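You operate a simulated robot arm through the tools that you are given. There is no shell and no other tool. Be economical: measure what you need, move in short steps, check, and stop when the job is done.

You are at the controls of a simulated robot arm. One attempt, no reset.

## Task
Store the ticket's shift in the offset plug for its job.
Fine: plug into the socket, dial to the shift, one press of STORE, plug back into its pocket.

It is judged by the outcome, as a careful person would: the job done as asked, and still so three seconds after it is handed in. It fails if anything else is knocked over, pushed out of place, dropped, spilled or broken.

## Robot
A 6-joint arm with a two-finger parallel gripper, fixed in place. Base frame: the origin is at the foot of the arm, x ahead of it, y to its left, z up; the work surface is at about z = 826. Readings come in mm, rad, newtons and seconds.
With the tool pointing down near the work surface it reaches from about 180 to 760 mm from the base axis. Its first joint turns from -2.897 to 2.897 rad. Payload 3.91 kg.
The tool frame sits at the grasp point between the pads (the TCP): z along the fingers, y along the line on which they close. The tips reach 30 mm beyond it. Largest opening 110 mm; finger width 20, thickness 10; the body of the gripper, 48 by 112 mm, starts 55 mm behind the TCP.
Orientation is told as [roll, pitch, yaw] about the base's x, y, z axes, in that order, counted from this pose: with the fingers straight down and closing along the base's y, the tool's x points along the base's -x, its y along +y and its z along -z.

## Interface
- The arm moves only by the tool servo_tool. Its argument "targets" is a list of rows, each a list of 3 entries, a list of its own where there are three numbers: the shift along the tool's x, y, z in mm, then the turn, a rotation vector about the tool's x, y, z in rad, then the gripper command, from -1 (shut) to 1 (fully open), values between in proportion. In form: [[[tx, ty, tz], [ax, ay, az], hand], ...]. A call has 1 to 10 rows; each row shifts and turns the commanded pose from where the row before left it, along the tool's axes as they then stand. A row lasts 0.2 s, in which the tool goes at most 50 mm and 0.15 rad; a call with a longer step from one row to the next is refused whole, and so is a gripper value outside its range. Where a pose cannot be reached the arm comes as near as it can. A force on the tool above 70 N (or 10 N above the force at the start of the call, whichever is more), or a blocked arm, ends the call early, and 0.2 s more pass. The fingers move at their own pace (about 45 mm/s each) and stop on an object; they squeeze with about 41 N. The grip force told is the motor's: it shows also when the fingers shut on nothing. Time passes only in rows, and 0.2 s behind the last, so rows that do not move let the fingers close. The reply holds the time, the measured pose of the TCP, the force on the tool along the base axes, the opening and the grip force, in the units named above and with some noise, with the torque about the TCP (base axes, N m) and any sound that the robot's microphone picked up.
- Cameras (640 x 400 px; columns grow to the right, rows downward): "scene" is fixed at [221.2, 500.3, 1553.2]; the picture's right is [-0.72, -0.70, 0.00], its down [-0.55, 0.57, -0.62] and it looks along [0.43, -0.44, -0.79] (base axes); focal length 333 px, centre (320, 200). "wrist" rides on the gripper at [71, 22, -107] in the tool frame; the picture's right is [-0.29, 0.96, 0.00], its down [-0.76, -0.23, -0.61] and it looks along [-0.58, -0.18, 0.79] (tool axes); focal length 243 px, centre (320, 200). There is no depth. A picture from a camera that has moved, and an enlarged one, comes with that camera's place and axes in the base frame and with its lens.
- get_image(camera): a new picture of that camera. It takes no simulated time.
- lift_body(by): slides the trunk up (or, below 0, down) by that many mm; the arm rides with it, the base frame stays. It gives what a move gives, with no picture.
- inspect(camera, box): a new picture of the part [left, top, right, bottom] of that camera's present view, enlarged. It takes no simulated time.
- finish_job(): hands the job in; it is judged then, once.

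Go step by step. Nothing tells you positions but the pictures and the camera data: compare them with the known pose of the tool, close in by small moves and look again before you grip or let go. The budget is 120 turns and 84 pictures, counting those below and the enlarged ones. Unless the task says otherwise, let go and move clear before handing in, and close with one line.

The tools are called after ">>>" by a JSON object that holds its "method" and its "body". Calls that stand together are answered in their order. servo_tool: Moves the arm, as the interface text tells. Its arguments: {"type":"object","properties":{"targets":{"type":"array"}},"required":["targets"]} The other tools are called the same way: lift_body (by) slides the trunk up or down; get_image (camera) takes a picture; inspect (camera, box) takes an enlarged picture of a part of a camera's view; finish_job () hands the job in.

At the start:

```text
time_s: 0.0
eef_pos: [434.3, -50.5, 1164.4]
orientation: [0.0, 0.0, 0.001]
wrist_force: [0.2, -1.1, 0.7]
wrist_torque: [0.02, -0.01, -0.01]
opening: 110.1
gripper_force: 0.1
trunk travel left (down, up): [-525.0, 65.0]
```

scene: 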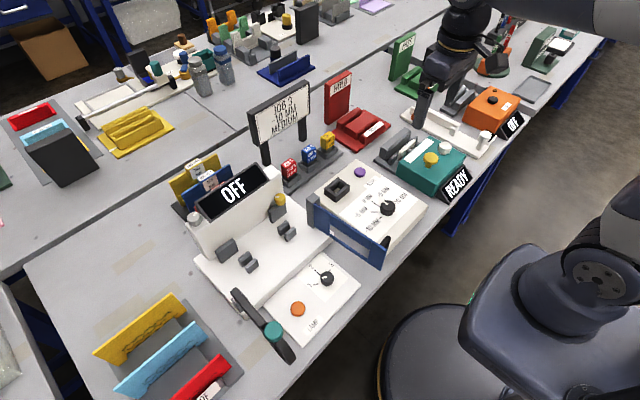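
wrist: 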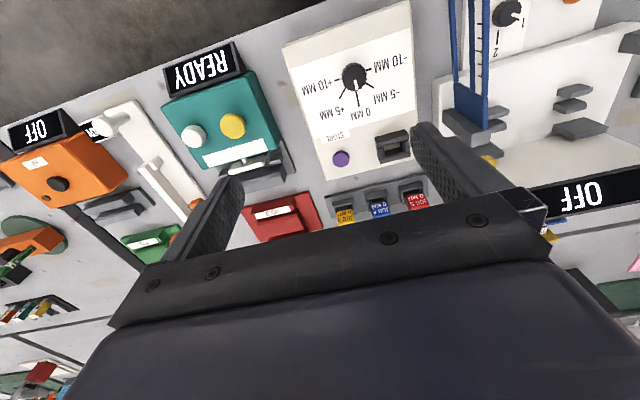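

I see a ticket board, three plugs (red, blue, yellow) in pockets, and a white box with socket, STORE button and dial. I'll look closer at these.

>>> {"method": "inspect", "body": {"camera": "scene", "box": [240, 75, 350, 195]}}

>>> {"method": "inspect", "body": {"camera": "scene", "box": [300, 140, 440, 270]}}

>>> {"method": "inspect", "body": {"camera": "wrist", "box": [270, 10, 450, 230]}}

```text
3.33 times, centred on (295, 135) of scene
camera zoom: at [221.2, 500.3, 1553.2], right [-0.72, -0.7, 0.0], down [-0.55, 0.57, -0.62], along [0.43, -0.44, -0.79], focal length 1109 px, centre (403, 417)
```

zoom: 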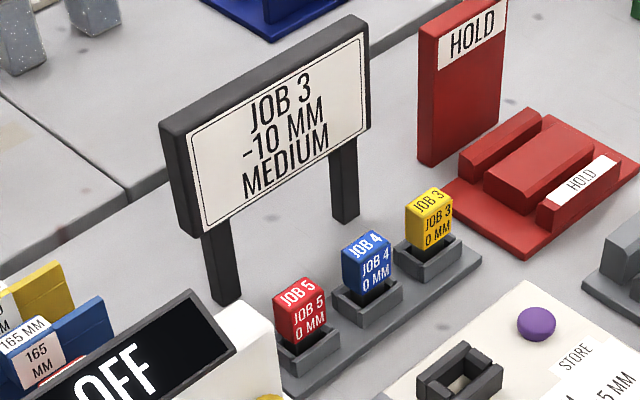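

```text
3.08 times, centred on (370, 205) of scene
camera zoom: at [221.2, 500.3, 1553.2], right [-0.72, -0.7, 0.0], down [-0.55, 0.57, -0.62], along [0.43, -0.44, -0.79], focal length 1024 px, centre (166, 185)
```

zoom: 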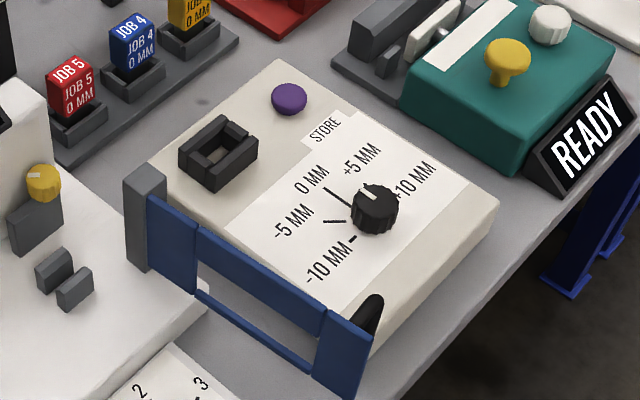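

```text
1.82 times, centred on (360, 120) of wrist
camera zoom: at [364.9, -29.0, 1272.7], right [0.29, 0.96, 0.0], down [0.76, -0.23, 0.61], along [0.58, -0.18, -0.79], focal length 441 px, centre (247, 346)
```

zoom: 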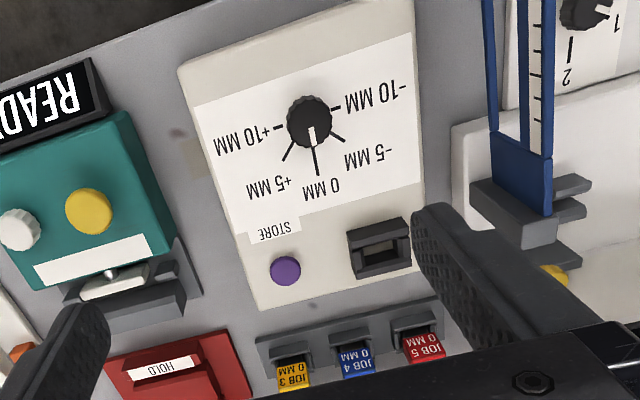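

Ticket: JOB 3, −10 MM, so I need the yellow plug and the dial at −10. I'll move back a bit to get a clear wrist view for triangulating.

>>> {"method": "servo_tool", "body": {"targets": [[[40, 0, 0], [0, 0, 0], 1], [[40, 0, 0], [0, 0, 0], 1], [[30, 0, 30], [0, 0, 0], 1], [[0, 0, 40], [0, 0, 0], 1], [[0, 0, 0], [0, 0, 0], 1]]}}

>>> {"method": "get_image", "body": {"camera": "wrist"}}

>>> {"method": "get_image", "body": {"camera": "scene"}}

```text
time_s: 1.2
eef_pos: [324.0, -51.5, 1096.5]
orientation: [0.0, 0.0, 0.0]
wrist_force: [-0.2, -0.4, 0.0]
wrist_torque: [0.01, 0.0, 0.01]
opening: 110.2
gripper_force: 0.1
trunk travel left (down, up): [-525.0, 65.0]
```

```text
78 pictures are left
camera wrist: at [253.8, -29.2, 1204.9], right [0.29, 0.96, 0.0], down [0.76, -0.23, 0.61], along [0.58, -0.18, -0.79], focal length 243 px, centre (320, 200)
```

wrist: 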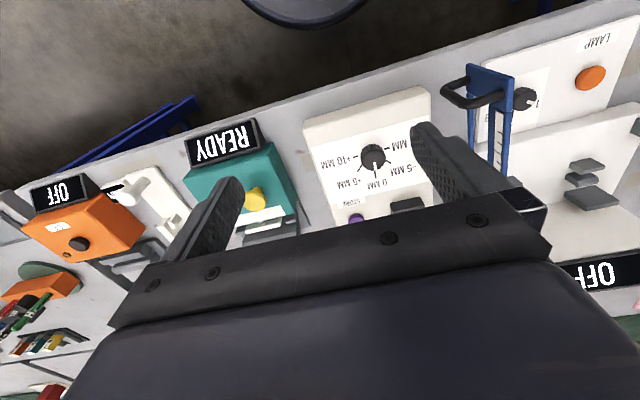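

```text
77 pictures are left
```

scene: 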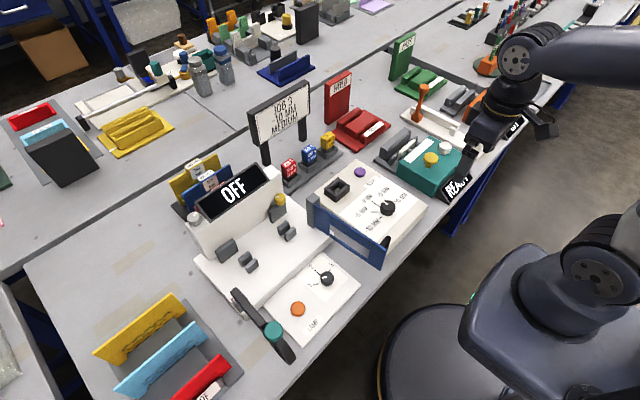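

The wrist image's bottom is far from base, so I need to move forward instead.

>>> {"method": "servo_tool", "body": {"targets": [[[-45, 0, -10], [0, 0, 0], 1], [[-45, 0, 0], [0, 0, 0], 1], [[-45, 0, 0], [0, 0, 0], 1], [[-45, 0, 0], [0, 0, 0], 1], [[-45, 0, 0], [0, 0, 0], 1], [[-45, 0, 0], [0, 0, 0], 1], [[0, 0, 0], [0, 0, 0], 1]]}}

>>> {"method": "get_image", "body": {"camera": "wrist"}}

```text
time_s: 2.8
eef_pos: [595.6, -46.9, 1103.1]
orientation: [0.001, 0.0, 0.001]
wrist_force: [0.5, 0.2, 0.2]
wrist_torque: [-0.04, 0.02, -0.01]
opening: 110.0
gripper_force: 0.1
trunk travel left (down, up): [-525.0, 65.0]
```

```text
76 pictures are left
camera wrist: at [525.4, -26.8, 1210.5], right [0.29, 0.96, 0.0], down [0.76, -0.23, 0.61], along [0.58, -0.18, -0.79], focal length 243 px, centre (320, 200)
```

wrist: 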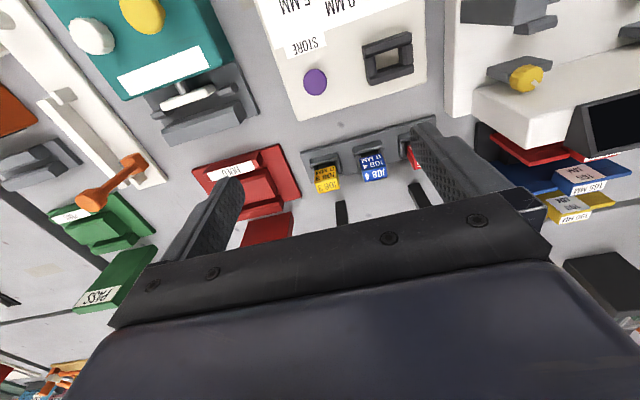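

>>> {"method": "inspect", "body": {"camera": "wrist", "box": [250, 20, 450, 210]}}

>>> {"method": "inspect", "body": {"camera": "scene", "box": [280, 120, 420, 210]}}

```text
2.11 times, centred on (350, 115) of wrist
camera zoom: at [525.4, -26.8, 1210.5], right [0.29, 0.96, 0.0], down [0.76, -0.23, 0.61], along [0.58, -0.18, -0.79], focal length 511 px, centre (257, 379)
```

zoom: 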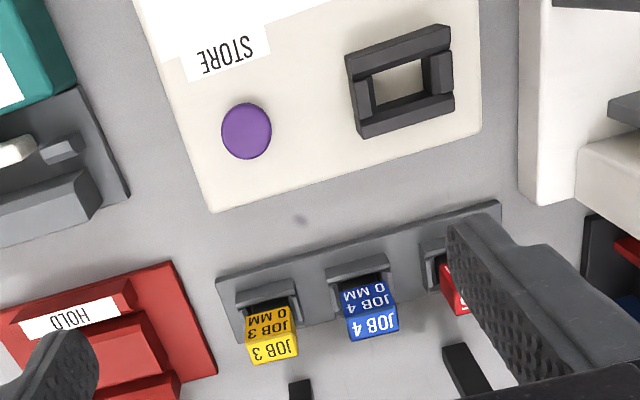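

```text
4.44 times, centred on (350, 165) of scene
camera zoom: at [221.2, 500.3, 1553.2], right [-0.72, -0.7, 0.0], down [-0.55, 0.57, -0.62], along [0.43, -0.44, -0.79], focal length 1479 px, centre (187, 356)
```

zoom: 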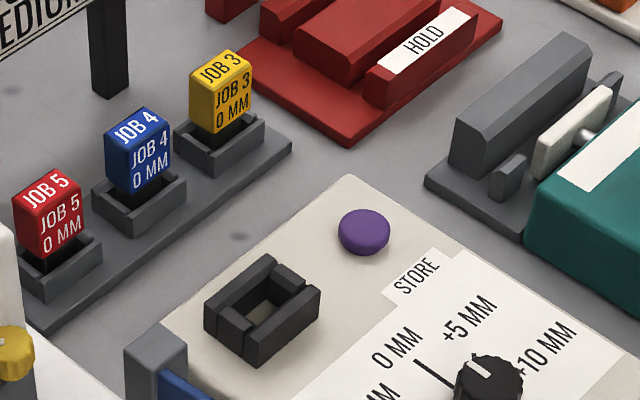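

Triangulated: yellow plug top ≈ (754, −83, 865), socket ≈ (596, 45), STORE ≈ (598, −56); layout is axis-aligned. I'll go above the yellow plug with a narrower opening and look.

>>> {"method": "servo_tool", "body": {"targets": [[[-31, -7.2, 28], [0, 0, 0], 0.4], [[-31, -7.2, 28], [0, 0, 0], 0.4], [[-31, -7.2, 28], [0, 0, 0], 0.4], [[-31, -7.2, 28], [0, 0, 0], 0.4], [[-31, -7.2, 28], [0, 0, 0], 0.4], [[0, 0, 0], [0, 0, 0], 0.4]]}}

>>> {"method": "get_image", "body": {"camera": "wrist"}}

>>> {"method": "get_image", "body": {"camera": "scene"}}

```text
time_s: 4.2
eef_pos: [749.1, -84.9, 961.4]
orientation: [0.0, 0.0, -0.001]
wrist_force: [0.3, 0.3, 0.4]
wrist_torque: [0.03, 0.03, 0.01]
opening: 76.9
gripper_force: 0.1
trunk travel left (down, up): [-525.0, 65.0]
```

```text
73 pictures are left
camera wrist: at [678.9, -64.9, 1069.8], right [0.29, 0.96, 0.0], down [0.76, -0.23, 0.61], along [0.58, -0.18, -0.79], focal length 243 px, centre (320, 200)
```

wrist: 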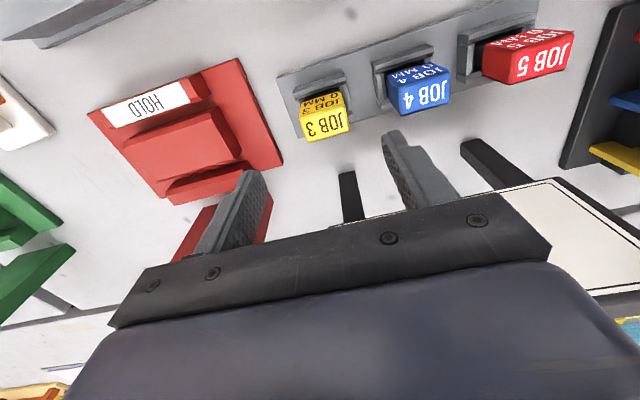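

```text
72 pictures are left
```

scene: 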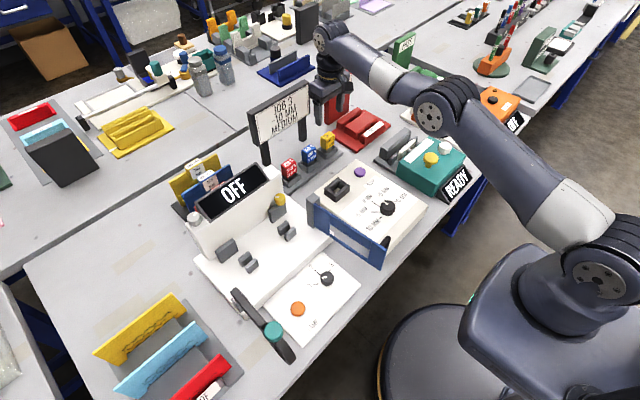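

>>> {"method": "inspect", "body": {"camera": "scene", "box": [240, 10, 400, 180]}}

>>> {"method": "inspect", "body": {"camera": "wrist", "box": [260, 30, 480, 230]}}

```text
2.35 times, centred on (320, 95) of scene
camera zoom: at [221.2, 500.3, 1553.2], right [-0.72, -0.7, 0.0], down [-0.55, 0.57, -0.62], along [0.43, -0.44, -0.79], focal length 783 px, centre (320, 447)
```

zoom: 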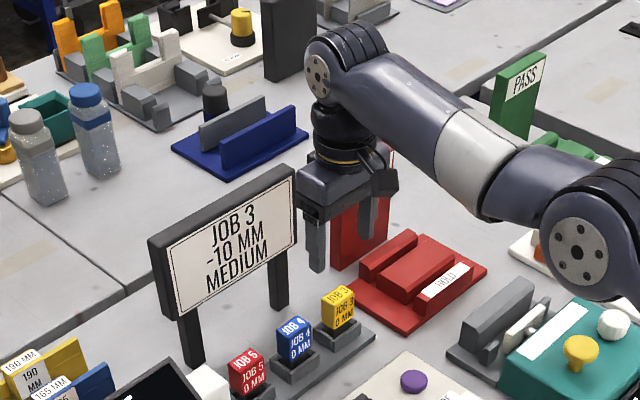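

```text
2.00 times, centred on (370, 130) of wrist
camera zoom: at [678.9, -64.9, 1069.8], right [0.29, 0.96, 0.0], down [0.76, -0.23, 0.61], along [0.58, -0.18, -0.79], focal length 485 px, centre (220, 340)
```

zoom: 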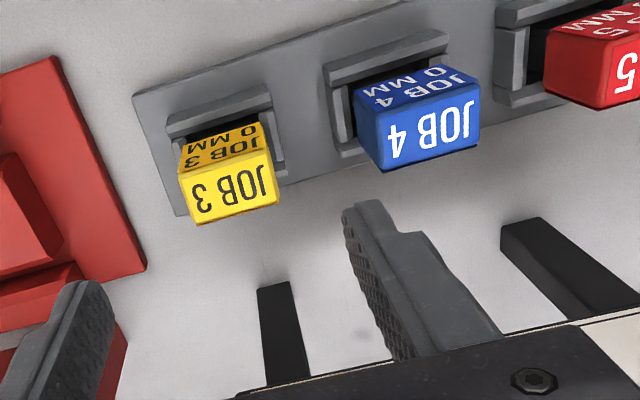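

The plug is at about (752, −84), a block ~40 mm wide along y, clear of the board panel at x≈830. I'll descend in small steps.

>>> {"method": "servo_tool", "body": {"targets": [[[-3, 1, 20], [0, 0, 0], 0.25], [[0, 0, 20], [0, 0, 0], 0.25], [[0, 0, 15], [0, 0, 0], 0.25], [[0, 0, 0], [0, 0, 0], 0.25]]}}

>>> {"method": "get_image", "body": {"camera": "wrist"}}

>>> {"method": "inspect", "body": {"camera": "scene", "box": [240, 50, 400, 180]}}

```text
time_s: 5.2
eef_pos: [749.5, -85.5, 908.0]
orientation: [0.0, 0.0, 0.001]
wrist_force: [-0.5, 0.2, 0.2]
wrist_torque: [0.01, 0.02, 0.01]
opening: 68.5
gripper_force: 0.0
out of reach, approached as far as the arm can: row 1
trunk travel left (down, up): [-525.0, 65.0]
```

```text
69 pictures are left
camera wrist: at [680.0, -63.7, 1016.3], right [0.29, 0.96, 0.0], down [0.76, -0.23, 0.61], along [0.58, -0.18, -0.79], focal length 243 px, centre (320, 200)
```

wrist: 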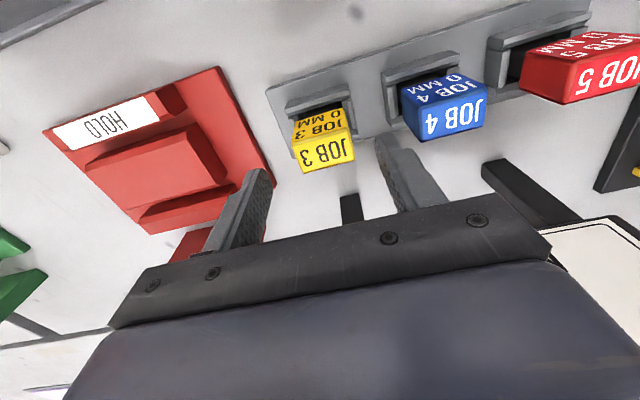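

```text
3.08 times, centred on (320, 115) of scene
camera zoom: at [221.2, 500.3, 1553.2], right [-0.72, -0.7, 0.0], down [-0.55, 0.57, -0.62], along [0.43, -0.44, -0.79], focal length 1024 px, centre (320, 462)
```

zoom: 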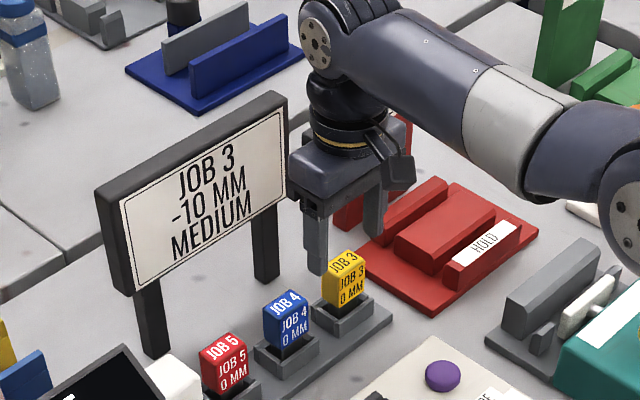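

Fingers straddle the plug; x is ~4 mm short due to reach. I'll lower the trunk a little, which gains reach, then nudge forward.

>>> {"method": "lift_body", "body": {"by": -18}}

>>> {"method": "servo_tool", "body": {"targets": [[[-4, 1, 0], [0, 0, 0], 0.25], [[0, 0, 0], [0, 0, 0], 0.25]]}}

```text
time_s: 5.8
eef_pos: [749.8, -85.0, 890.4]
orientation: [0.0, -0.001, -0.001]
wrist_force: [-0.3, 0.9, 0.2]
wrist_torque: [-0.01, 0.01, -0.03]
opening: 69.0
gripper_force: 0.0
trunk travel left (down, up): [-507.0, 83.0]
```

```text
time_s: 6.5
eef_pos: [753.5, -82.7, 890.1]
orientation: [-0.001, 0.0, -0.001]
wrist_force: [1.0, -0.5, 0.8]
wrist_torque: [-0.02, -0.01, 0.02]
opening: 68.6
gripper_force: 0.0
trunk travel left (down, up): [-507.0, 83.0]
```

>>> {"method": "servo_tool", "body": {"targets": [[[0, -1, 7], [0, 0, 0], 0.25], [[0, 0, 7], [0, 0, 0], 0.25], [[0, 0, 0], [0, 0, 0], 0.25]]}}

>>> {"method": "inspect", "body": {"camera": "wrist", "box": [220, 80, 480, 240]}}

>>> {"method": "inspect", "body": {"camera": "scene", "box": [270, 80, 370, 180]}}

```text
time_s: 7.2
eef_pos: [752.1, -84.7, 876.2]
orientation: [0.001, 0.002, 0.001]
wrist_force: [0.3, -0.8, -1.5]
wrist_torque: [-0.03, 0.04, 0.03]
opening: 68.6
gripper_force: 0.0
trunk travel left (down, up): [-507.0, 83.0]
```

```text
2.46 times, centred on (350, 160) of wrist
camera zoom: at [683.5, -63.7, 984.1], right [0.29, 0.96, 0.0], down [0.76, -0.23, 0.61], along [0.58, -0.18, -0.79], focal length 597 px, centre (246, 298)
```

zoom: 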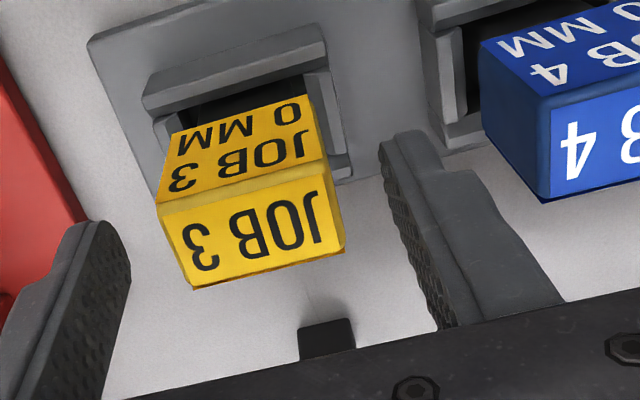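

```text
4.00 times, centred on (320, 130) of scene
camera zoom: at [221.2, 500.3, 1553.2], right [-0.72, -0.7, 0.0], down [-0.55, 0.57, -0.62], along [0.43, -0.44, -0.79], focal length 1331 px, centre (320, 480)
```

zoom: 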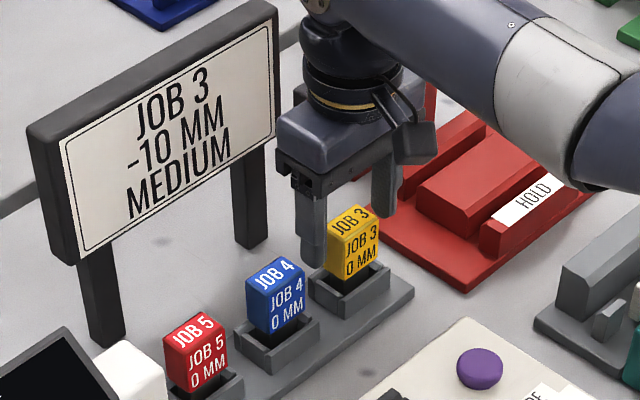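

Well aligned at (752, −84). Closing.

>>> {"method": "servo_tool", "body": {"targets": [[[0, 0, 0], [0, 0, 0], -1], [[0, 0, 0], [0, 0, 0], -1], [[0, 0, 0], [0, 0, 0], -1], [[0, 0, 0], [0, 0, 0], -1]]}}

>>> {"method": "inspect", "body": {"camera": "wrist", "box": [220, 80, 480, 240]}}

```text
time_s: 8.2
eef_pos: [753.3, -84.5, 875.9]
orientation: [-0.001, 0.0, 0.0]
wrist_force: [0.3, -0.1, 1.3]
wrist_torque: [-0.01, 0.01, -0.01]
opening: 38.8
gripper_force: 40.8
trunk travel left (down, up): [-507.0, 83.0]
```

```text
2.46 times, centred on (350, 160) of wrist
camera zoom: at [683.5, -63.6, 984.3], right [0.29, 0.96, 0.0], down [0.76, -0.23, 0.61], along [0.58, -0.18, -0.79], focal length 597 px, centre (246, 298)
```

zoom: 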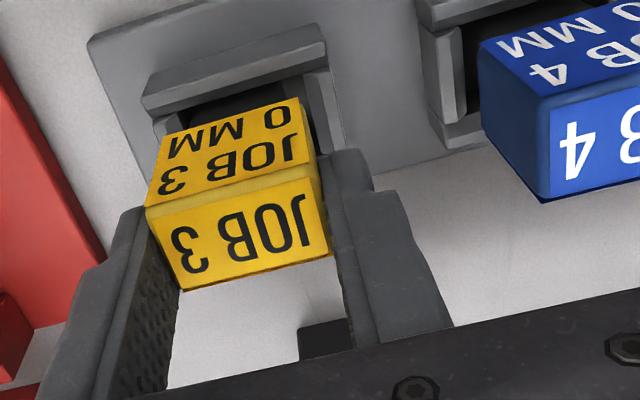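

Gripped at 38.8 mm. Lifting straight up.

>>> {"method": "servo_tool", "body": {"targets": [[[0, 0, -10], [0, 0, 0], -1], [[0, 0, -10], [0, 0, 0], -1], [[0, 0, -20], [0, 0, 0], -1], [[0, 0, -20], [0, 0, 0], -1], [[0, 0, 0], [0, 0, 0], -1]]}}

>>> {"method": "get_image", "body": {"camera": "wrist"}}

>>> {"method": "inspect", "body": {"camera": "scene", "box": [270, 70, 370, 180]}}

```text
time_s: 9.4
eef_pos: [750.1, -82.2, 936.4]
orientation: [-0.001, -0.003, 0.001]
wrist_force: [0.0, -0.1, -1.0]
wrist_torque: [0.01, 0.0, 0.0]
opening: 38.6
gripper_force: 41.2
out of reach, approached as far as the arm can: row 4
trunk travel left (down, up): [-507.0, 83.0]
```

```text
64 pictures are left
camera wrist: at [679.9, -61.5, 1044.1], right [0.29, 0.96, 0.0], down [0.76, -0.23, 0.61], along [0.58, -0.18, -0.79], focal length 243 px, centre (320, 200)
```

wrist: 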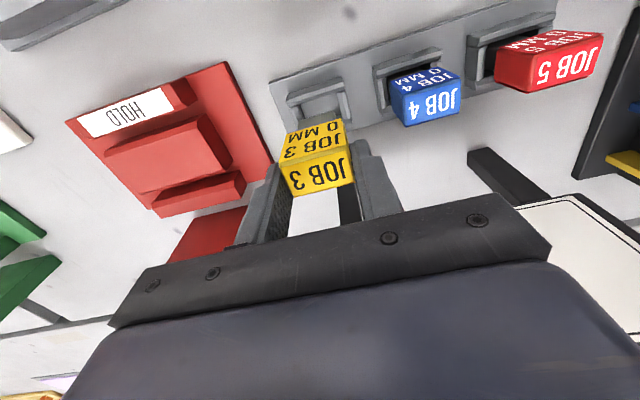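

```text
3.64 times, centred on (320, 125) of scene
camera zoom: at [221.2, 500.3, 1553.2], right [-0.72, -0.7, 0.0], down [-0.55, 0.57, -0.62], along [0.43, -0.44, -0.79], focal length 1210 px, centre (320, 473)
```

zoom: 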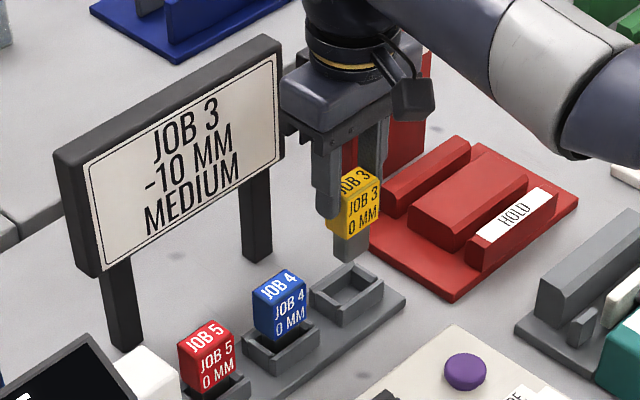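

Plug is out, with a gray stem below. Carrying it over to the socket, staying high.

>>> {"method": "servo_tool", "body": {"targets": [[[20, 0, -20], [0, 0, 0], -1], [[31, 25.4, 0], [0, 0, 0], -1], [[31, 25.4, 0], [0, 0, 0], -1], [[31, 25.4, 0], [0, 0, 0], -1], [[31, 25.4, 0], [0, 0, 0], -1], [[10, 25.4, 0], [0, 0, 0], -1], [[0, 0, 0], [0, 0, 0], -1]]}}

>>> {"method": "get_image", "body": {"camera": "wrist"}}

>>> {"method": "inspect", "body": {"camera": "scene", "box": [280, 100, 440, 270]}}

```text
time_s: 11.1
eef_pos: [598.1, 42.7, 955.7]
orientation: [0.001, 0.001, -0.001]
wrist_force: [-0.3, -0.7, -0.7]
wrist_torque: [-0.02, 0.02, -0.02]
opening: 38.5
gripper_force: 40.7
trunk travel left (down, up): [-507.0, 83.0]
```

```text
62 pictures are left
camera wrist: at [527.5, 64.6, 1064.8], right [0.29, 0.96, 0.0], down [0.76, -0.23, 0.61], along [0.58, -0.18, -0.79], focal length 243 px, centre (320, 200)
```

wrist: 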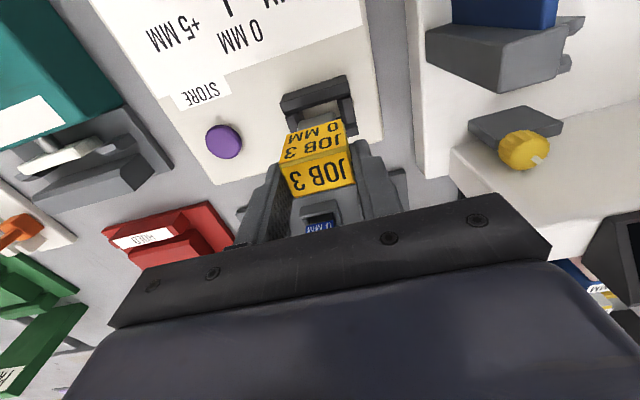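

```text
2.35 times, centred on (360, 185) of scene
camera zoom: at [221.2, 500.3, 1553.2], right [-0.72, -0.7, 0.0], down [-0.55, 0.57, -0.62], along [0.43, -0.44, -0.79], focal length 783 px, centre (226, 235)
```

zoom: 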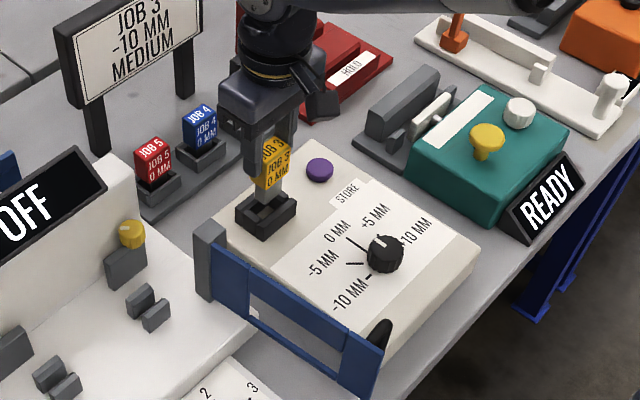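

>>> {"method": "inspect", "body": {"camera": "wrist", "box": [260, 60, 380, 200]}}

>>> {"method": "inspect", "body": {"camera": "scene", "box": [310, 145, 370, 215]}}

```text
2.86 times, centred on (320, 130) of wrist
camera zoom: at [527.5, 64.6, 1064.8], right [0.29, 0.96, 0.0], down [0.76, -0.23, 0.61], along [0.58, -0.18, -0.79], focal length 693 px, centre (320, 400)
```

zoom: 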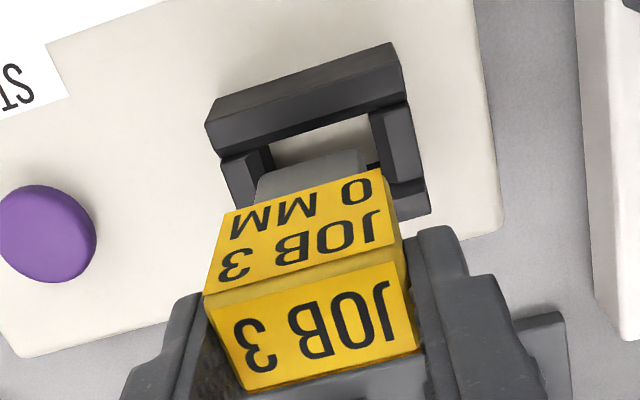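

```text
5.71 times, centred on (340, 180) of scene
camera zoom: at [221.2, 500.3, 1553.2], right [-0.72, -0.7, 0.0], down [-0.55, 0.57, -0.62], along [0.43, -0.44, -0.79], focal length 1901 px, centre (206, 314)
```

zoom: 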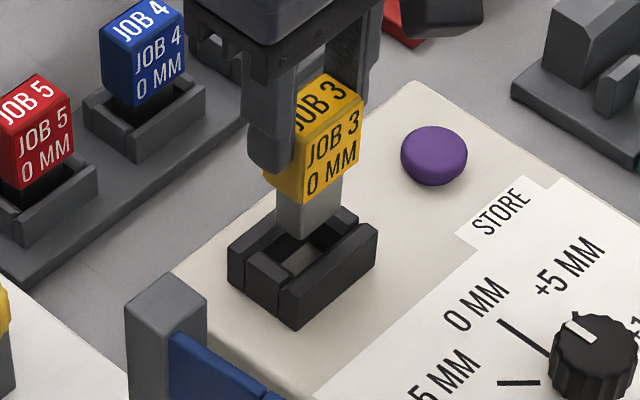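

Socket centre estimated (598, 44.7); plug sits ~2 mm nearer base than TCP. Shift to (599.5, 44.7) and descend partway.

>>> {"method": "servo_tool", "body": {"targets": [[[-1.5, 2, 15], [0, 0, 0], -1], [[0, 0, 15], [0, 0, 0], -1], [[0, 0, 0], [0, 0, 0], -1]]}}

>>> {"method": "inspect", "body": {"camera": "wrist", "box": [260, 60, 380, 200]}}

>>> {"method": "inspect", "body": {"camera": "scene", "box": [310, 145, 370, 215]}}

```text
time_s: 11.8
eef_pos: [599.4, 44.6, 927.5]
orientation: [0.0, 0.0, -0.001]
wrist_force: [-0.2, -0.3, -0.1]
wrist_torque: [0.0, 0.0, -0.01]
opening: 39.0
gripper_force: 40.7
trunk travel left (down, up): [-507.0, 83.0]
```

```text
2.86 times, centred on (320, 130) of wrist
camera zoom: at [529.3, 65.4, 1035.2], right [0.29, 0.96, 0.0], down [0.76, -0.23, 0.61], along [0.58, -0.18, -0.79], focal length 693 px, centre (320, 400)
```

zoom: 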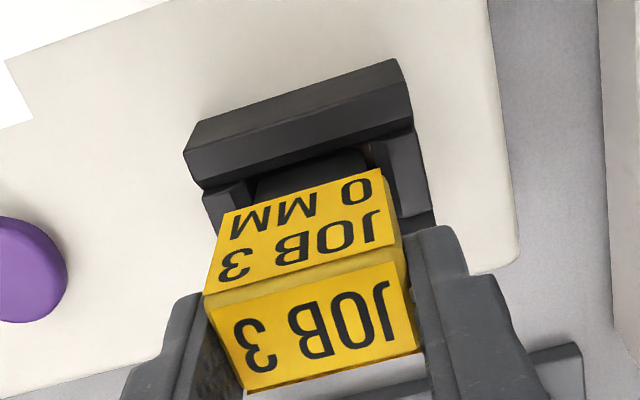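

```text
5.71 times, centred on (340, 180) of scene
camera zoom: at [221.2, 500.3, 1553.2], right [-0.72, -0.7, 0.0], down [-0.55, 0.57, -0.62], along [0.43, -0.44, -0.79], focal length 1901 px, centre (206, 314)
```

zoom: 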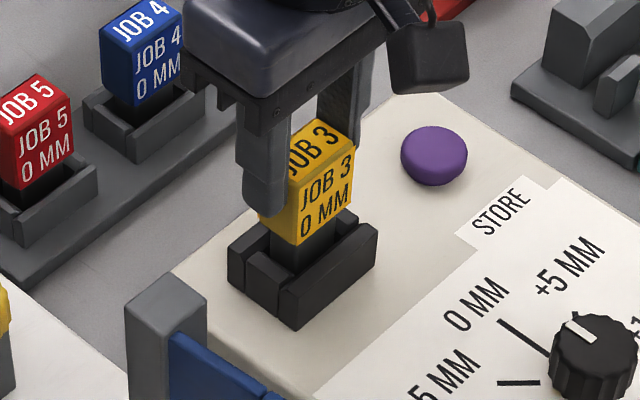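

>>> {"method": "servo_tool", "body": {"targets": [[[0, 0, 5], [0, 0, 0], -1], [[0, 0, 5], [0, 0, 0], -1], [[0, 0, 0], [0, 0, 0], -1]]}}

>>> {"method": "inspect", "body": {"camera": "wrist", "box": [260, 60, 380, 200]}}

>>> {"method": "inspect", "body": {"camera": "scene", "box": [310, 145, 370, 215]}}

```text
time_s: 12.7
eef_pos: [600.5, 44.5, 917.3]
orientation: [-0.001, 0.0, -0.001]
wrist_force: [0.1, -0.6, -0.1]
wrist_torque: [0.01, 0.0, -0.01]
opening: 38.6
gripper_force: 41.2
trunk travel left (down, up): [-507.0, 83.0]
```

```text
2.86 times, centred on (320, 130) of wrist
camera zoom: at [528.8, 65.8, 1024.7], right [0.29, 0.96, 0.0], down [0.76, -0.23, 0.61], along [0.58, -0.18, -0.79], focal length 693 px, centre (320, 400)
```

zoom: 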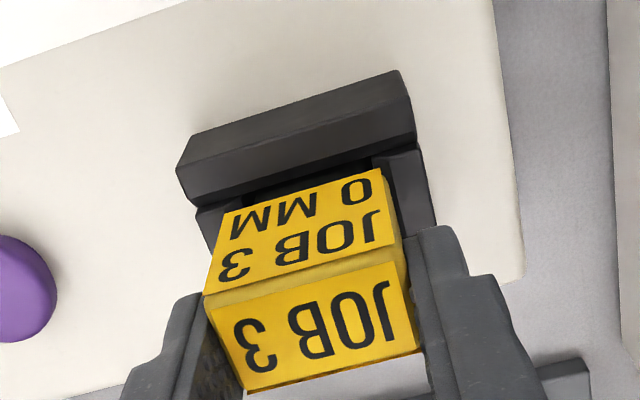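

```text
5.71 times, centred on (340, 180) of scene
camera zoom: at [221.2, 500.3, 1553.2], right [-0.72, -0.7, 0.0], down [-0.55, 0.57, -0.62], along [0.43, -0.44, -0.79], focal length 1901 px, centre (206, 314)
```

zoom: 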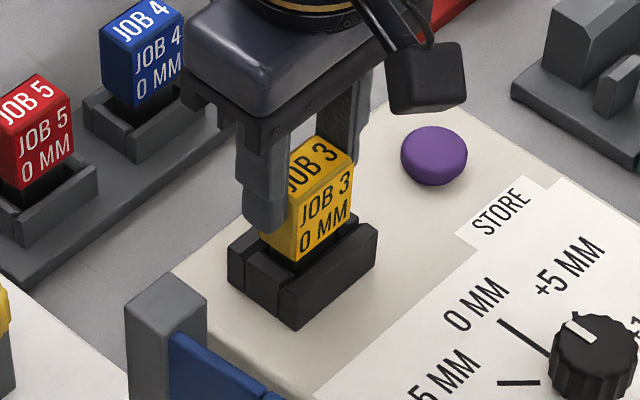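

>>> {"method": "servo_tool", "body": {"targets": [[[0, 0, 4], [0, 0, 0], -1], [[0, 0, 4], [0, 0, 0], -1], [[0, 0, 0], [0, 0, 0], -1]]}}

>>> {"method": "inspect", "body": {"camera": "scene", "box": [310, 145, 370, 215]}}

```text
time_s: 13.4
eef_pos: [599.3, 45.3, 912.3]
orientation: [0.0, -0.008, 0.0]
wrist_force: [2.7, 0.3, 32.5]
wrist_torque: [0.05, -0.1, -0.02]
opening: 38.9
gripper_force: 41.4
trunk travel left (down, up): [-507.0, 83.0]
```

```text
5.71 times, centred on (340, 180) of scene
camera zoom: at [221.2, 500.3, 1553.2], right [-0.72, -0.7, 0.0], down [-0.55, 0.57, -0.62], along [0.43, -0.44, -0.79], focal length 1901 px, centre (206, 314)
```

zoom: 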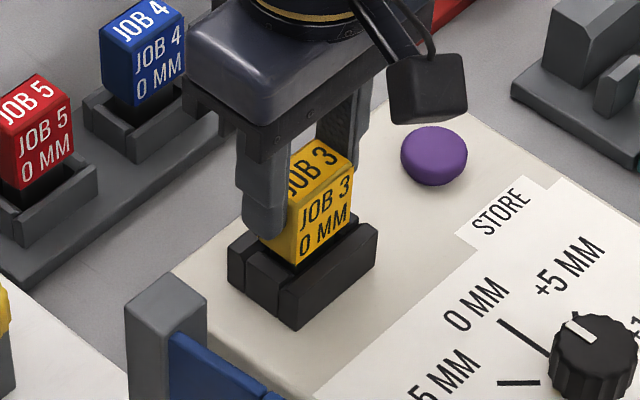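

Contact at z≈912 corresponds to the stem bottoming on the socket floor. I'll relax the push and open the fingers.

>>> {"method": "servo_tool", "body": {"targets": [[[0, 0, -2], [0, 0, 0], -1], [[0, 0, 0], [0, 0, 0], 0.15], [[0, 0, 0], [0, 0, 0], 0.15], [[0, 0, 0], [0, 0, 0], 0.15]]}}

>>> {"method": "inspect", "body": {"camera": "scene", "box": [310, 145, 370, 215]}}

>>> {"method": "inspect", "body": {"camera": "wrist", "box": [220, 60, 420, 200]}}

```text
time_s: 14.4
eef_pos: [598.0, 44.7, 910.5]
orientation: [0.0, 0.001, 0.0]
wrist_force: [-0.7, -0.3, 0.0]
wrist_torque: [0.01, -0.01, -0.01]
opening: 63.3
gripper_force: 0.0
trunk travel left (down, up): [-507.0, 83.0]
```

```text
5.71 times, centred on (340, 180) of scene
camera zoom: at [221.2, 500.3, 1553.2], right [-0.72, -0.7, 0.0], down [-0.55, 0.57, -0.62], along [0.43, -0.44, -0.79], focal length 1901 px, centre (206, 314)
```

zoom: 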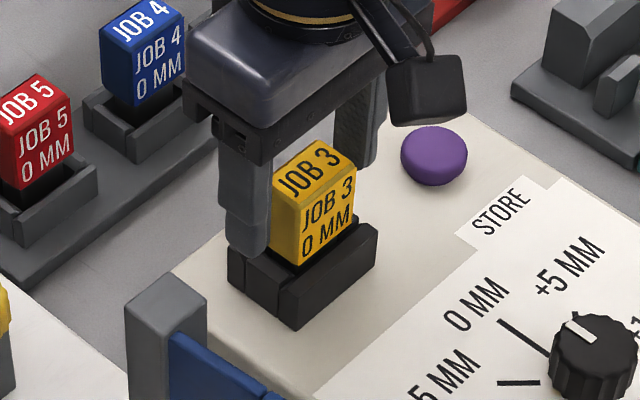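

```text
2.86 times, centred on (320, 130) of wrist
camera zoom: at [528.2, 65.3, 1018.2], right [0.29, 0.96, 0.0], down [0.76, -0.23, 0.61], along [0.58, -0.18, -0.79], focal length 693 px, centre (320, 400)
```

zoom: 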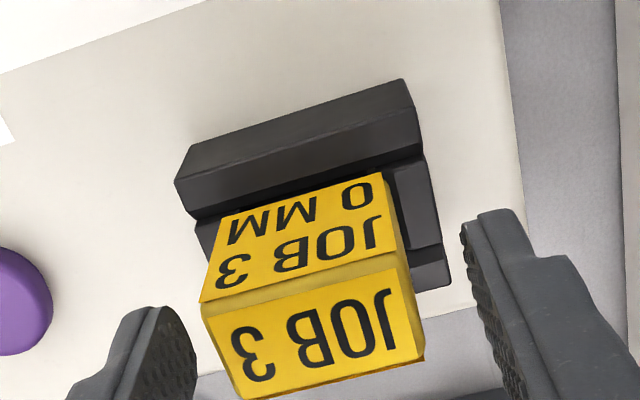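

Plug stands upright in the socket. Retreat upward, then move over the dial (≈(453, 0)).

>>> {"method": "servo_tool", "body": {"targets": [[[0, 0, -35], [0, 0, 0], 0.15], [[0, 0, -40], [0, 0, 0], 0.15], [[36, -11, 0], [0, 0, 0], 0.0], [[36, -11, 0], [0, 0, 0], 0.0], [[36, -11, 0], [0, 0, 0], 0.0], [[36, -11, 0], [0, 0, 0], 0.0], [[0, 0, 0], [0, 0, 0], 0.0]]}}

>>> {"method": "get_image", "body": {"camera": "wrist"}}

>>> {"method": "inspect", "body": {"camera": "scene", "box": [300, 130, 440, 270]}}

```text
time_s: 16.1
eef_pos: [453.0, 2.6, 985.2]
orientation: [0.001, -0.001, 0.001]
wrist_force: [0.3, 0.2, -0.5]
wrist_torque: [0.0, -0.03, 0.0]
opening: 55.0
gripper_force: 0.1
trunk travel left (down, up): [-507.0, 83.0]
```

```text
51 pictures are left
camera wrist: at [382.5, 23.6, 1093.5], right [0.29, 0.96, 0.0], down [0.76, -0.23, 0.61], along [0.58, -0.18, -0.79], focal length 243 px, centre (320, 200)
```

wrist: 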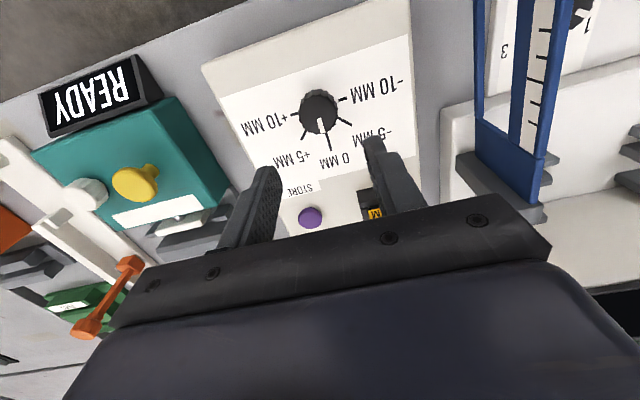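

```text
2.86 times, centred on (370, 200) of scene
camera zoom: at [221.2, 500.3, 1553.2], right [-0.72, -0.7, 0.0], down [-0.55, 0.57, -0.62], along [0.43, -0.44, -0.79], focal length 951 px, centre (177, 200)
```

zoom: 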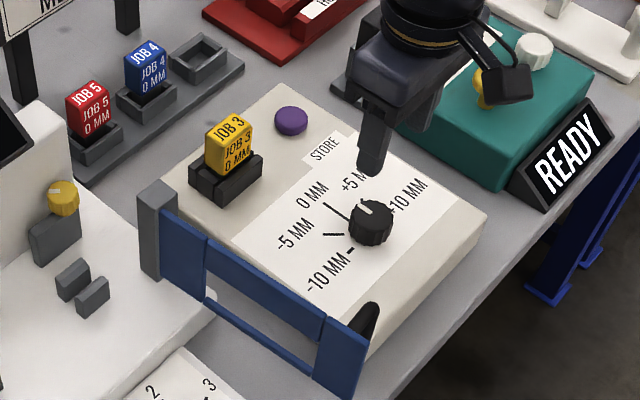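

>>> {"method": "inspect", "body": {"camera": "wrist", "box": [230, 50, 420, 180]}}

>>> {"method": "inspect", "body": {"camera": "scene", "box": [355, 180, 415, 235]}}

```text
3.08 times, centred on (325, 115) of wrist
camera zoom: at [382.5, 23.6, 1093.5], right [0.29, 0.96, 0.0], down [0.76, -0.23, 0.61], along [0.58, -0.18, -0.79], focal length 746 px, centre (305, 462)
```

zoom: 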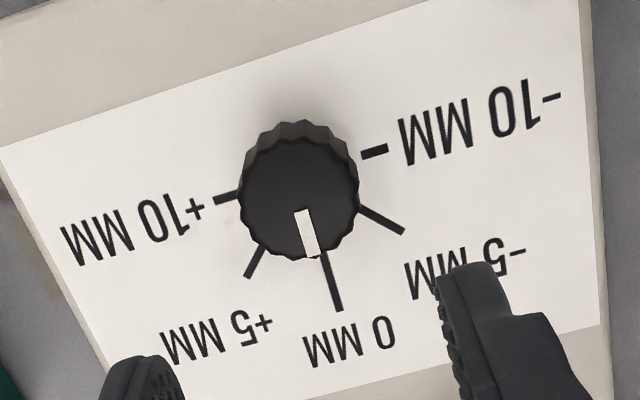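

```text
7.27 times, centred on (385, 208) of scene
camera zoom: at [221.2, 500.3, 1553.2], right [-0.72, -0.7, 0.0], down [-0.55, 0.57, -0.62], along [0.43, -0.44, -0.79], focal length 2420 px, centre (-153, 146)
```

zoom: 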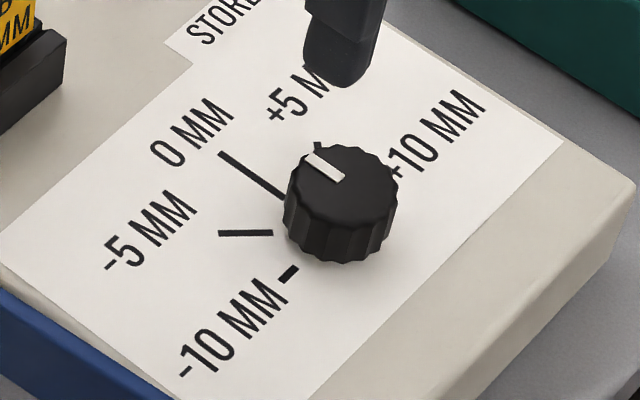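

Knob centre ≈ (457, −1.5), top z≈858; pointer at 0 (+x), −10 lies at +y, i.e. +90° about base z. I'll pre-rotate the gripper −45° and descend partway.

>>> {"method": "servo_tool", "body": {"targets": [[[-4, -4, 0], [0, 0, 0], 0.16], [[0, 0, 10], [0, 0, 0.131], 0.16], [[0, 0, 10], [0, 0, 0.131], 0.16], [[0, 0, 10], [0, 0, 0.131], 0.16], [[0, 0, 10], [0, 0, 0.131], 0.16], [[0, 0, 10], [0, 0, 0.131], 0.16], [[0, 0, 10], [0, 0, 0.131], 0.16], [[0, 0, 20], [0, 0, 0], 0.16], [[0, 0, 0], [0, 0, 0], 0.16]]}}

>>> {"method": "get_image", "body": {"camera": "wrist"}}

>>> {"method": "inspect", "body": {"camera": "scene", "box": [310, 130, 450, 270]}}

```text
time_s: 18.1
eef_pos: [458.1, -2.4, 903.7]
orientation: [0.001, 0.0, -0.787]
wrist_force: [-0.1, 0.4, 0.4]
wrist_torque: [-0.01, -0.02, -0.02]
opening: 63.8
gripper_force: 0.0
trunk travel left (down, up): [-507.0, 83.0]
```

```text
47 pictures are left
camera wrist: at [424.0, 62.2, 1011.2], right [0.88, 0.47, 0.0], down [0.37, -0.7, 0.61], along [0.29, -0.54, -0.79], focal length 243 px, centre (320, 200)
```

wrist: 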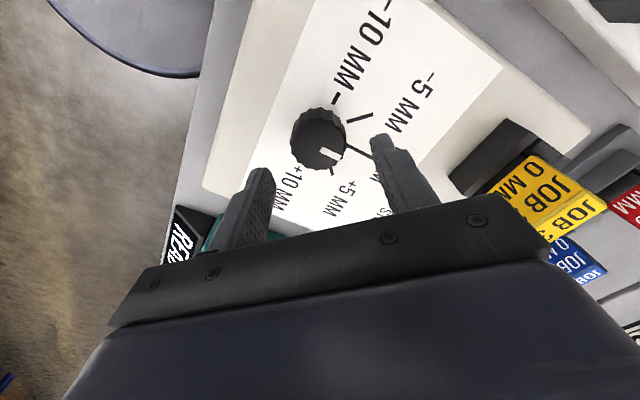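

```text
2.86 times, centred on (380, 200) of scene
camera zoom: at [221.2, 500.3, 1553.2], right [-0.72, -0.7, 0.0], down [-0.55, 0.57, -0.62], along [0.43, -0.44, -0.79], focal length 951 px, centre (149, 200)
```

zoom: 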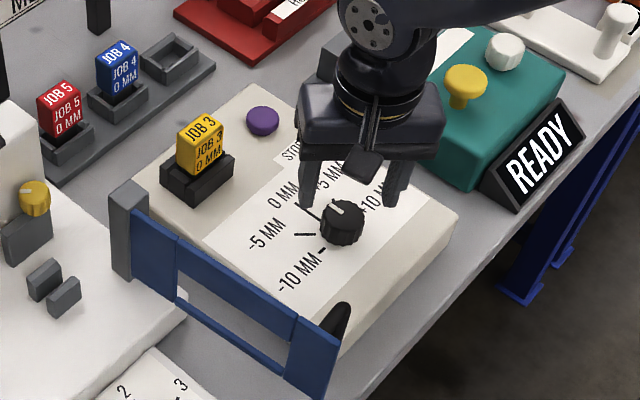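

>>> {"method": "servo_tool", "body": {"targets": [[[4, 0, 10], [0, 0, 0], 0.16], [[0, 0, 12], [0, 0, 0], 0.16], [[0, 0, 0], [0, 0, 0], 0.16]]}}

>>> {"method": "inspect", "body": {"camera": "wrist", "box": [230, 80, 430, 240]}}

>>> {"method": "inspect", "body": {"camera": "scene", "box": [350, 170, 430, 240]}}

```text
time_s: 18.9
eef_pos: [455.8, -0.7, 881.4]
orientation: [-0.001, -0.001, -0.787]
wrist_force: [0.2, 0.3, 0.1]
wrist_torque: [0.0, 0.0, -0.02]
opening: 64.0
gripper_force: 0.0
trunk travel left (down, up): [-507.0, 83.0]
```

```text
2.50 times, centred on (330, 160) of wrist
camera zoom: at [421.4, 64.8, 989.6], right [0.88, 0.47, 0.0], down [0.37, -0.7, 0.61], along [0.29, -0.54, -0.79], focal length 606 px, centre (295, 300)
```

zoom: 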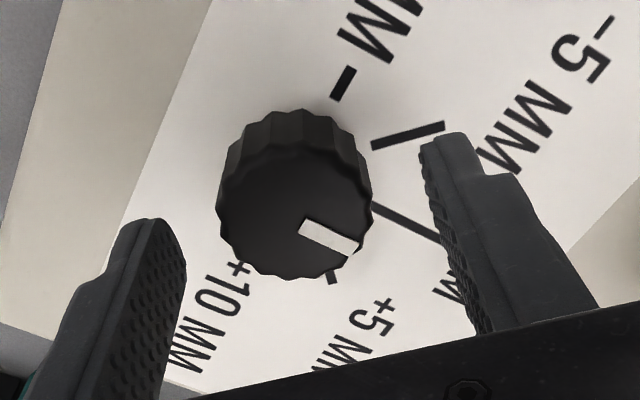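

```text
5.71 times, centred on (390, 205) of scene
camera zoom: at [221.2, 500.3, 1553.2], right [-0.72, -0.7, 0.0], down [-0.55, 0.57, -0.62], along [0.43, -0.44, -0.79], focal length 1901 px, centre (-80, 171)
```

zoom: 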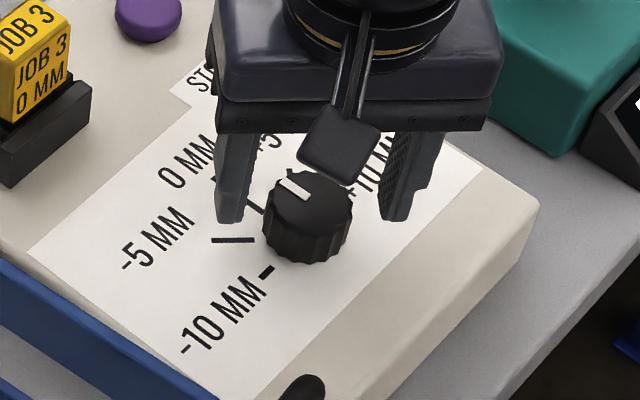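

Centred over knob. Descend 19 mm and grip.

>>> {"method": "servo_tool", "body": {"targets": [[[0, 0, 10], [0, 0, 0], 0.16], [[0, 0, 9], [0, 0, 0], 0.16], [[0, 0, 0], [0, 0, 0], -1], [[0, 0, 0], [0, 0, 0], -1], [[0, 0, 0], [0, 0, 0], -1]]}}

>>> {"method": "inspect", "body": {"camera": "wrist", "box": [230, 80, 430, 240]}}

```text
time_s: 20.1
eef_pos: [456.3, -0.7, 862.4]
orientation: [0.0, -0.001, -0.787]
wrist_force: [3.1, 2.8, 0.5]
wrist_torque: [-0.4, -0.05, -0.03]
opening: 37.6
gripper_force: 45.7
trunk travel left (down, up): [-507.0, 83.0]
```

```text
2.50 times, centred on (330, 160) of wrist
camera zoom: at [422.0, 64.2, 971.2], right [0.88, 0.47, 0.0], down [0.37, -0.7, 0.61], along [0.29, -0.54, -0.79], focal length 606 px, centre (295, 300)
```

zoom: 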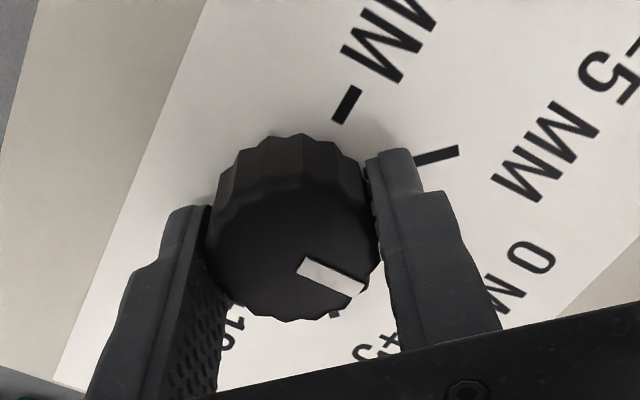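

Gripped. Turning +45° first.

>>> {"method": "servo_tool", "body": {"targets": [[[0, 0, 0], [0, 0, -0.131], -1], [[0, 0, 0], [0, 0, -0.131], -1], [[0, 0, 0], [0, 0, -0.131], -1], [[0, 0, 0], [0, 0, -0.131], -1], [[0, 0, 0], [0, 0, -0.131], -1], [[0, 0, 0], [0, 0, -0.131], -1]]}}

>>> {"method": "inspect", "body": {"camera": "wrist", "box": [230, 80, 430, 240]}}

```text
time_s: 21.4
eef_pos: [455.8, -0.0, 863.7]
orientation: [0.0, 0.001, 0.003]
wrist_force: [7.9, 4.9, -17.9]
wrist_torque: [0.65, -1.18, 0.01]
opening: 37.7
gripper_force: 45.2
trunk travel left (down, up): [-507.0, 83.0]
```

```text
2.50 times, centred on (330, 160) of wrist
camera zoom: at [386.3, 20.8, 971.4], right [0.29, 0.96, 0.0], down [0.76, -0.23, 0.61], along [0.58, -0.17, -0.79], focal length 606 px, centre (295, 300)
```

zoom: 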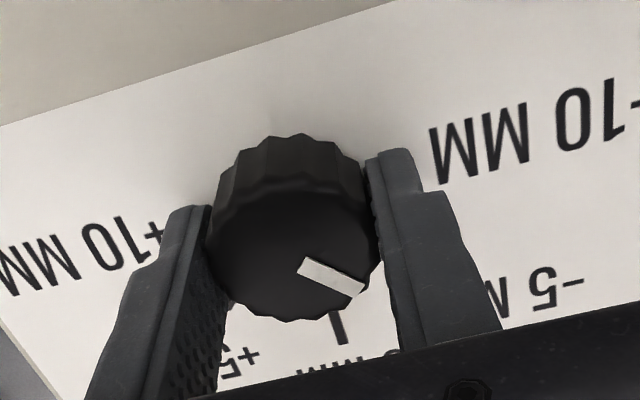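

>>> {"method": "servo_tool", "body": {"targets": [[[0, 0, 0], [0, 0, -0.131], -1], [[0, 0, 0], [0, 0, -0.131], -1], [[0, 0, 0], [0, 0, -0.131], -1], [[0, 0, 0], [0, 0, -0.131], -1], [[0, 0, 0], [0, 0, -0.131], -1], [[0, 0, 0], [0, 0, -0.131], -1]]}}

>>> {"method": "inspect", "body": {"camera": "wrist", "box": [230, 80, 430, 240]}}

>>> {"method": "inspect", "body": {"camera": "scene", "box": [350, 170, 430, 240]}}

```text
time_s: 22.9
eef_pos: [455.3, -0.4, 863.7]
orientation: [0.002, 0.003, 0.789]
wrist_force: [4.1, 16.3, -25.8]
wrist_torque: [0.05, -0.97, -0.02]
opening: 37.7
gripper_force: 45.4
trunk travel left (down, up): [-507.0, 83.0]
```

```text
2.50 times, centred on (330, 160) of wrist
camera zoom: at [391.9, -34.9, 971.6], right [-0.47, 0.88, 0.0], down [0.7, 0.38, 0.61], along [0.53, 0.29, -0.8], focal length 606 px, centre (295, 300)
```

zoom: 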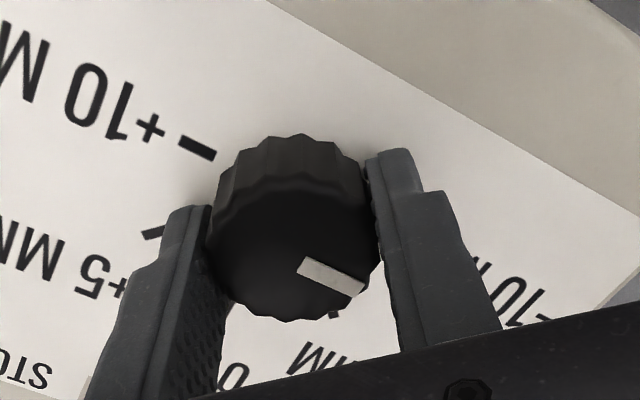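

```text
5.71 times, centred on (390, 205) of scene
camera zoom: at [221.2, 500.3, 1553.2], right [-0.72, -0.7, 0.0], down [-0.55, 0.57, -0.62], along [0.43, -0.44, -0.79], focal length 1901 px, centre (-80, 171)
```

zoom: 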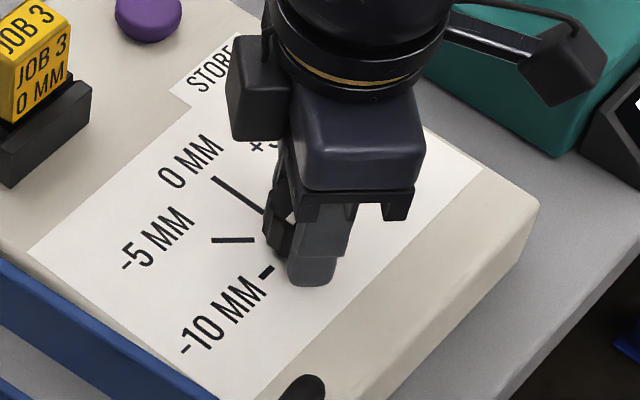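

Turned 90°. Release and rise to check the pointer.

>>> {"method": "servo_tool", "body": {"targets": [[[0, 0, 0], [0, 0, 0], 0.16], [[0, 0, 0], [0, 0, 0], 0.16], [[0, 0, -20], [0, 0, 0], 0.16], [[0, 0, -30], [0, 0, 0], 0.16], [[0, 0, -40], [0, 0, 0], 0.16], [[0, 0, 0], [0, 0, 0], 0.16]]}}

>>> {"method": "inspect", "body": {"camera": "wrist", "box": [210, 50, 430, 210]}}

>>> {"method": "inspect", "body": {"camera": "scene", "box": [340, 160, 430, 240]}}

```text
time_s: 24.2
eef_pos: [454.1, -0.7, 954.8]
orientation: [0.0, 0.001, 0.786]
wrist_force: [0.2, 0.2, 0.0]
wrist_torque: [0.02, 0.0, -0.01]
opening: 63.9
gripper_force: 0.0
trunk travel left (down, up): [-507.0, 83.0]
```

```text
2.50 times, centred on (320, 130) of wrist
camera zoom: at [389.5, -36.0, 1063.7], right [-0.47, 0.88, 0.0], down [0.7, 0.38, 0.61], along [0.54, 0.29, -0.79], focal length 606 px, centre (320, 375)
```

zoom: 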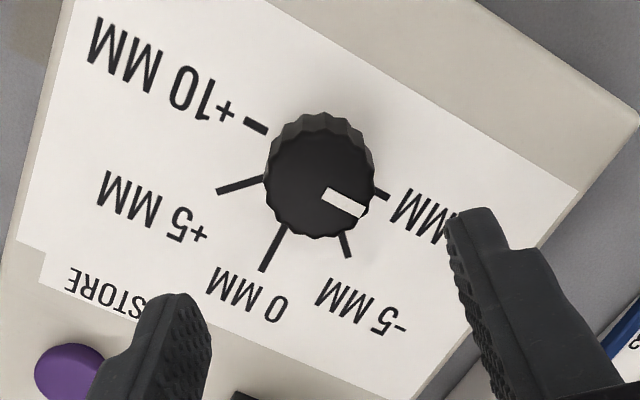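

```text
5.00 times, centred on (385, 200) of scene
camera zoom: at [221.2, 500.3, 1553.2], right [-0.72, -0.7, 0.0], down [-0.55, 0.57, -0.62], along [0.43, -0.44, -0.79], focal length 1664 px, centre (-5, 200)
```

zoom: 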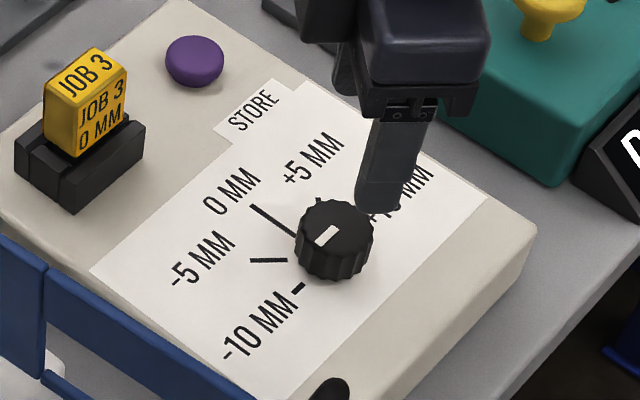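

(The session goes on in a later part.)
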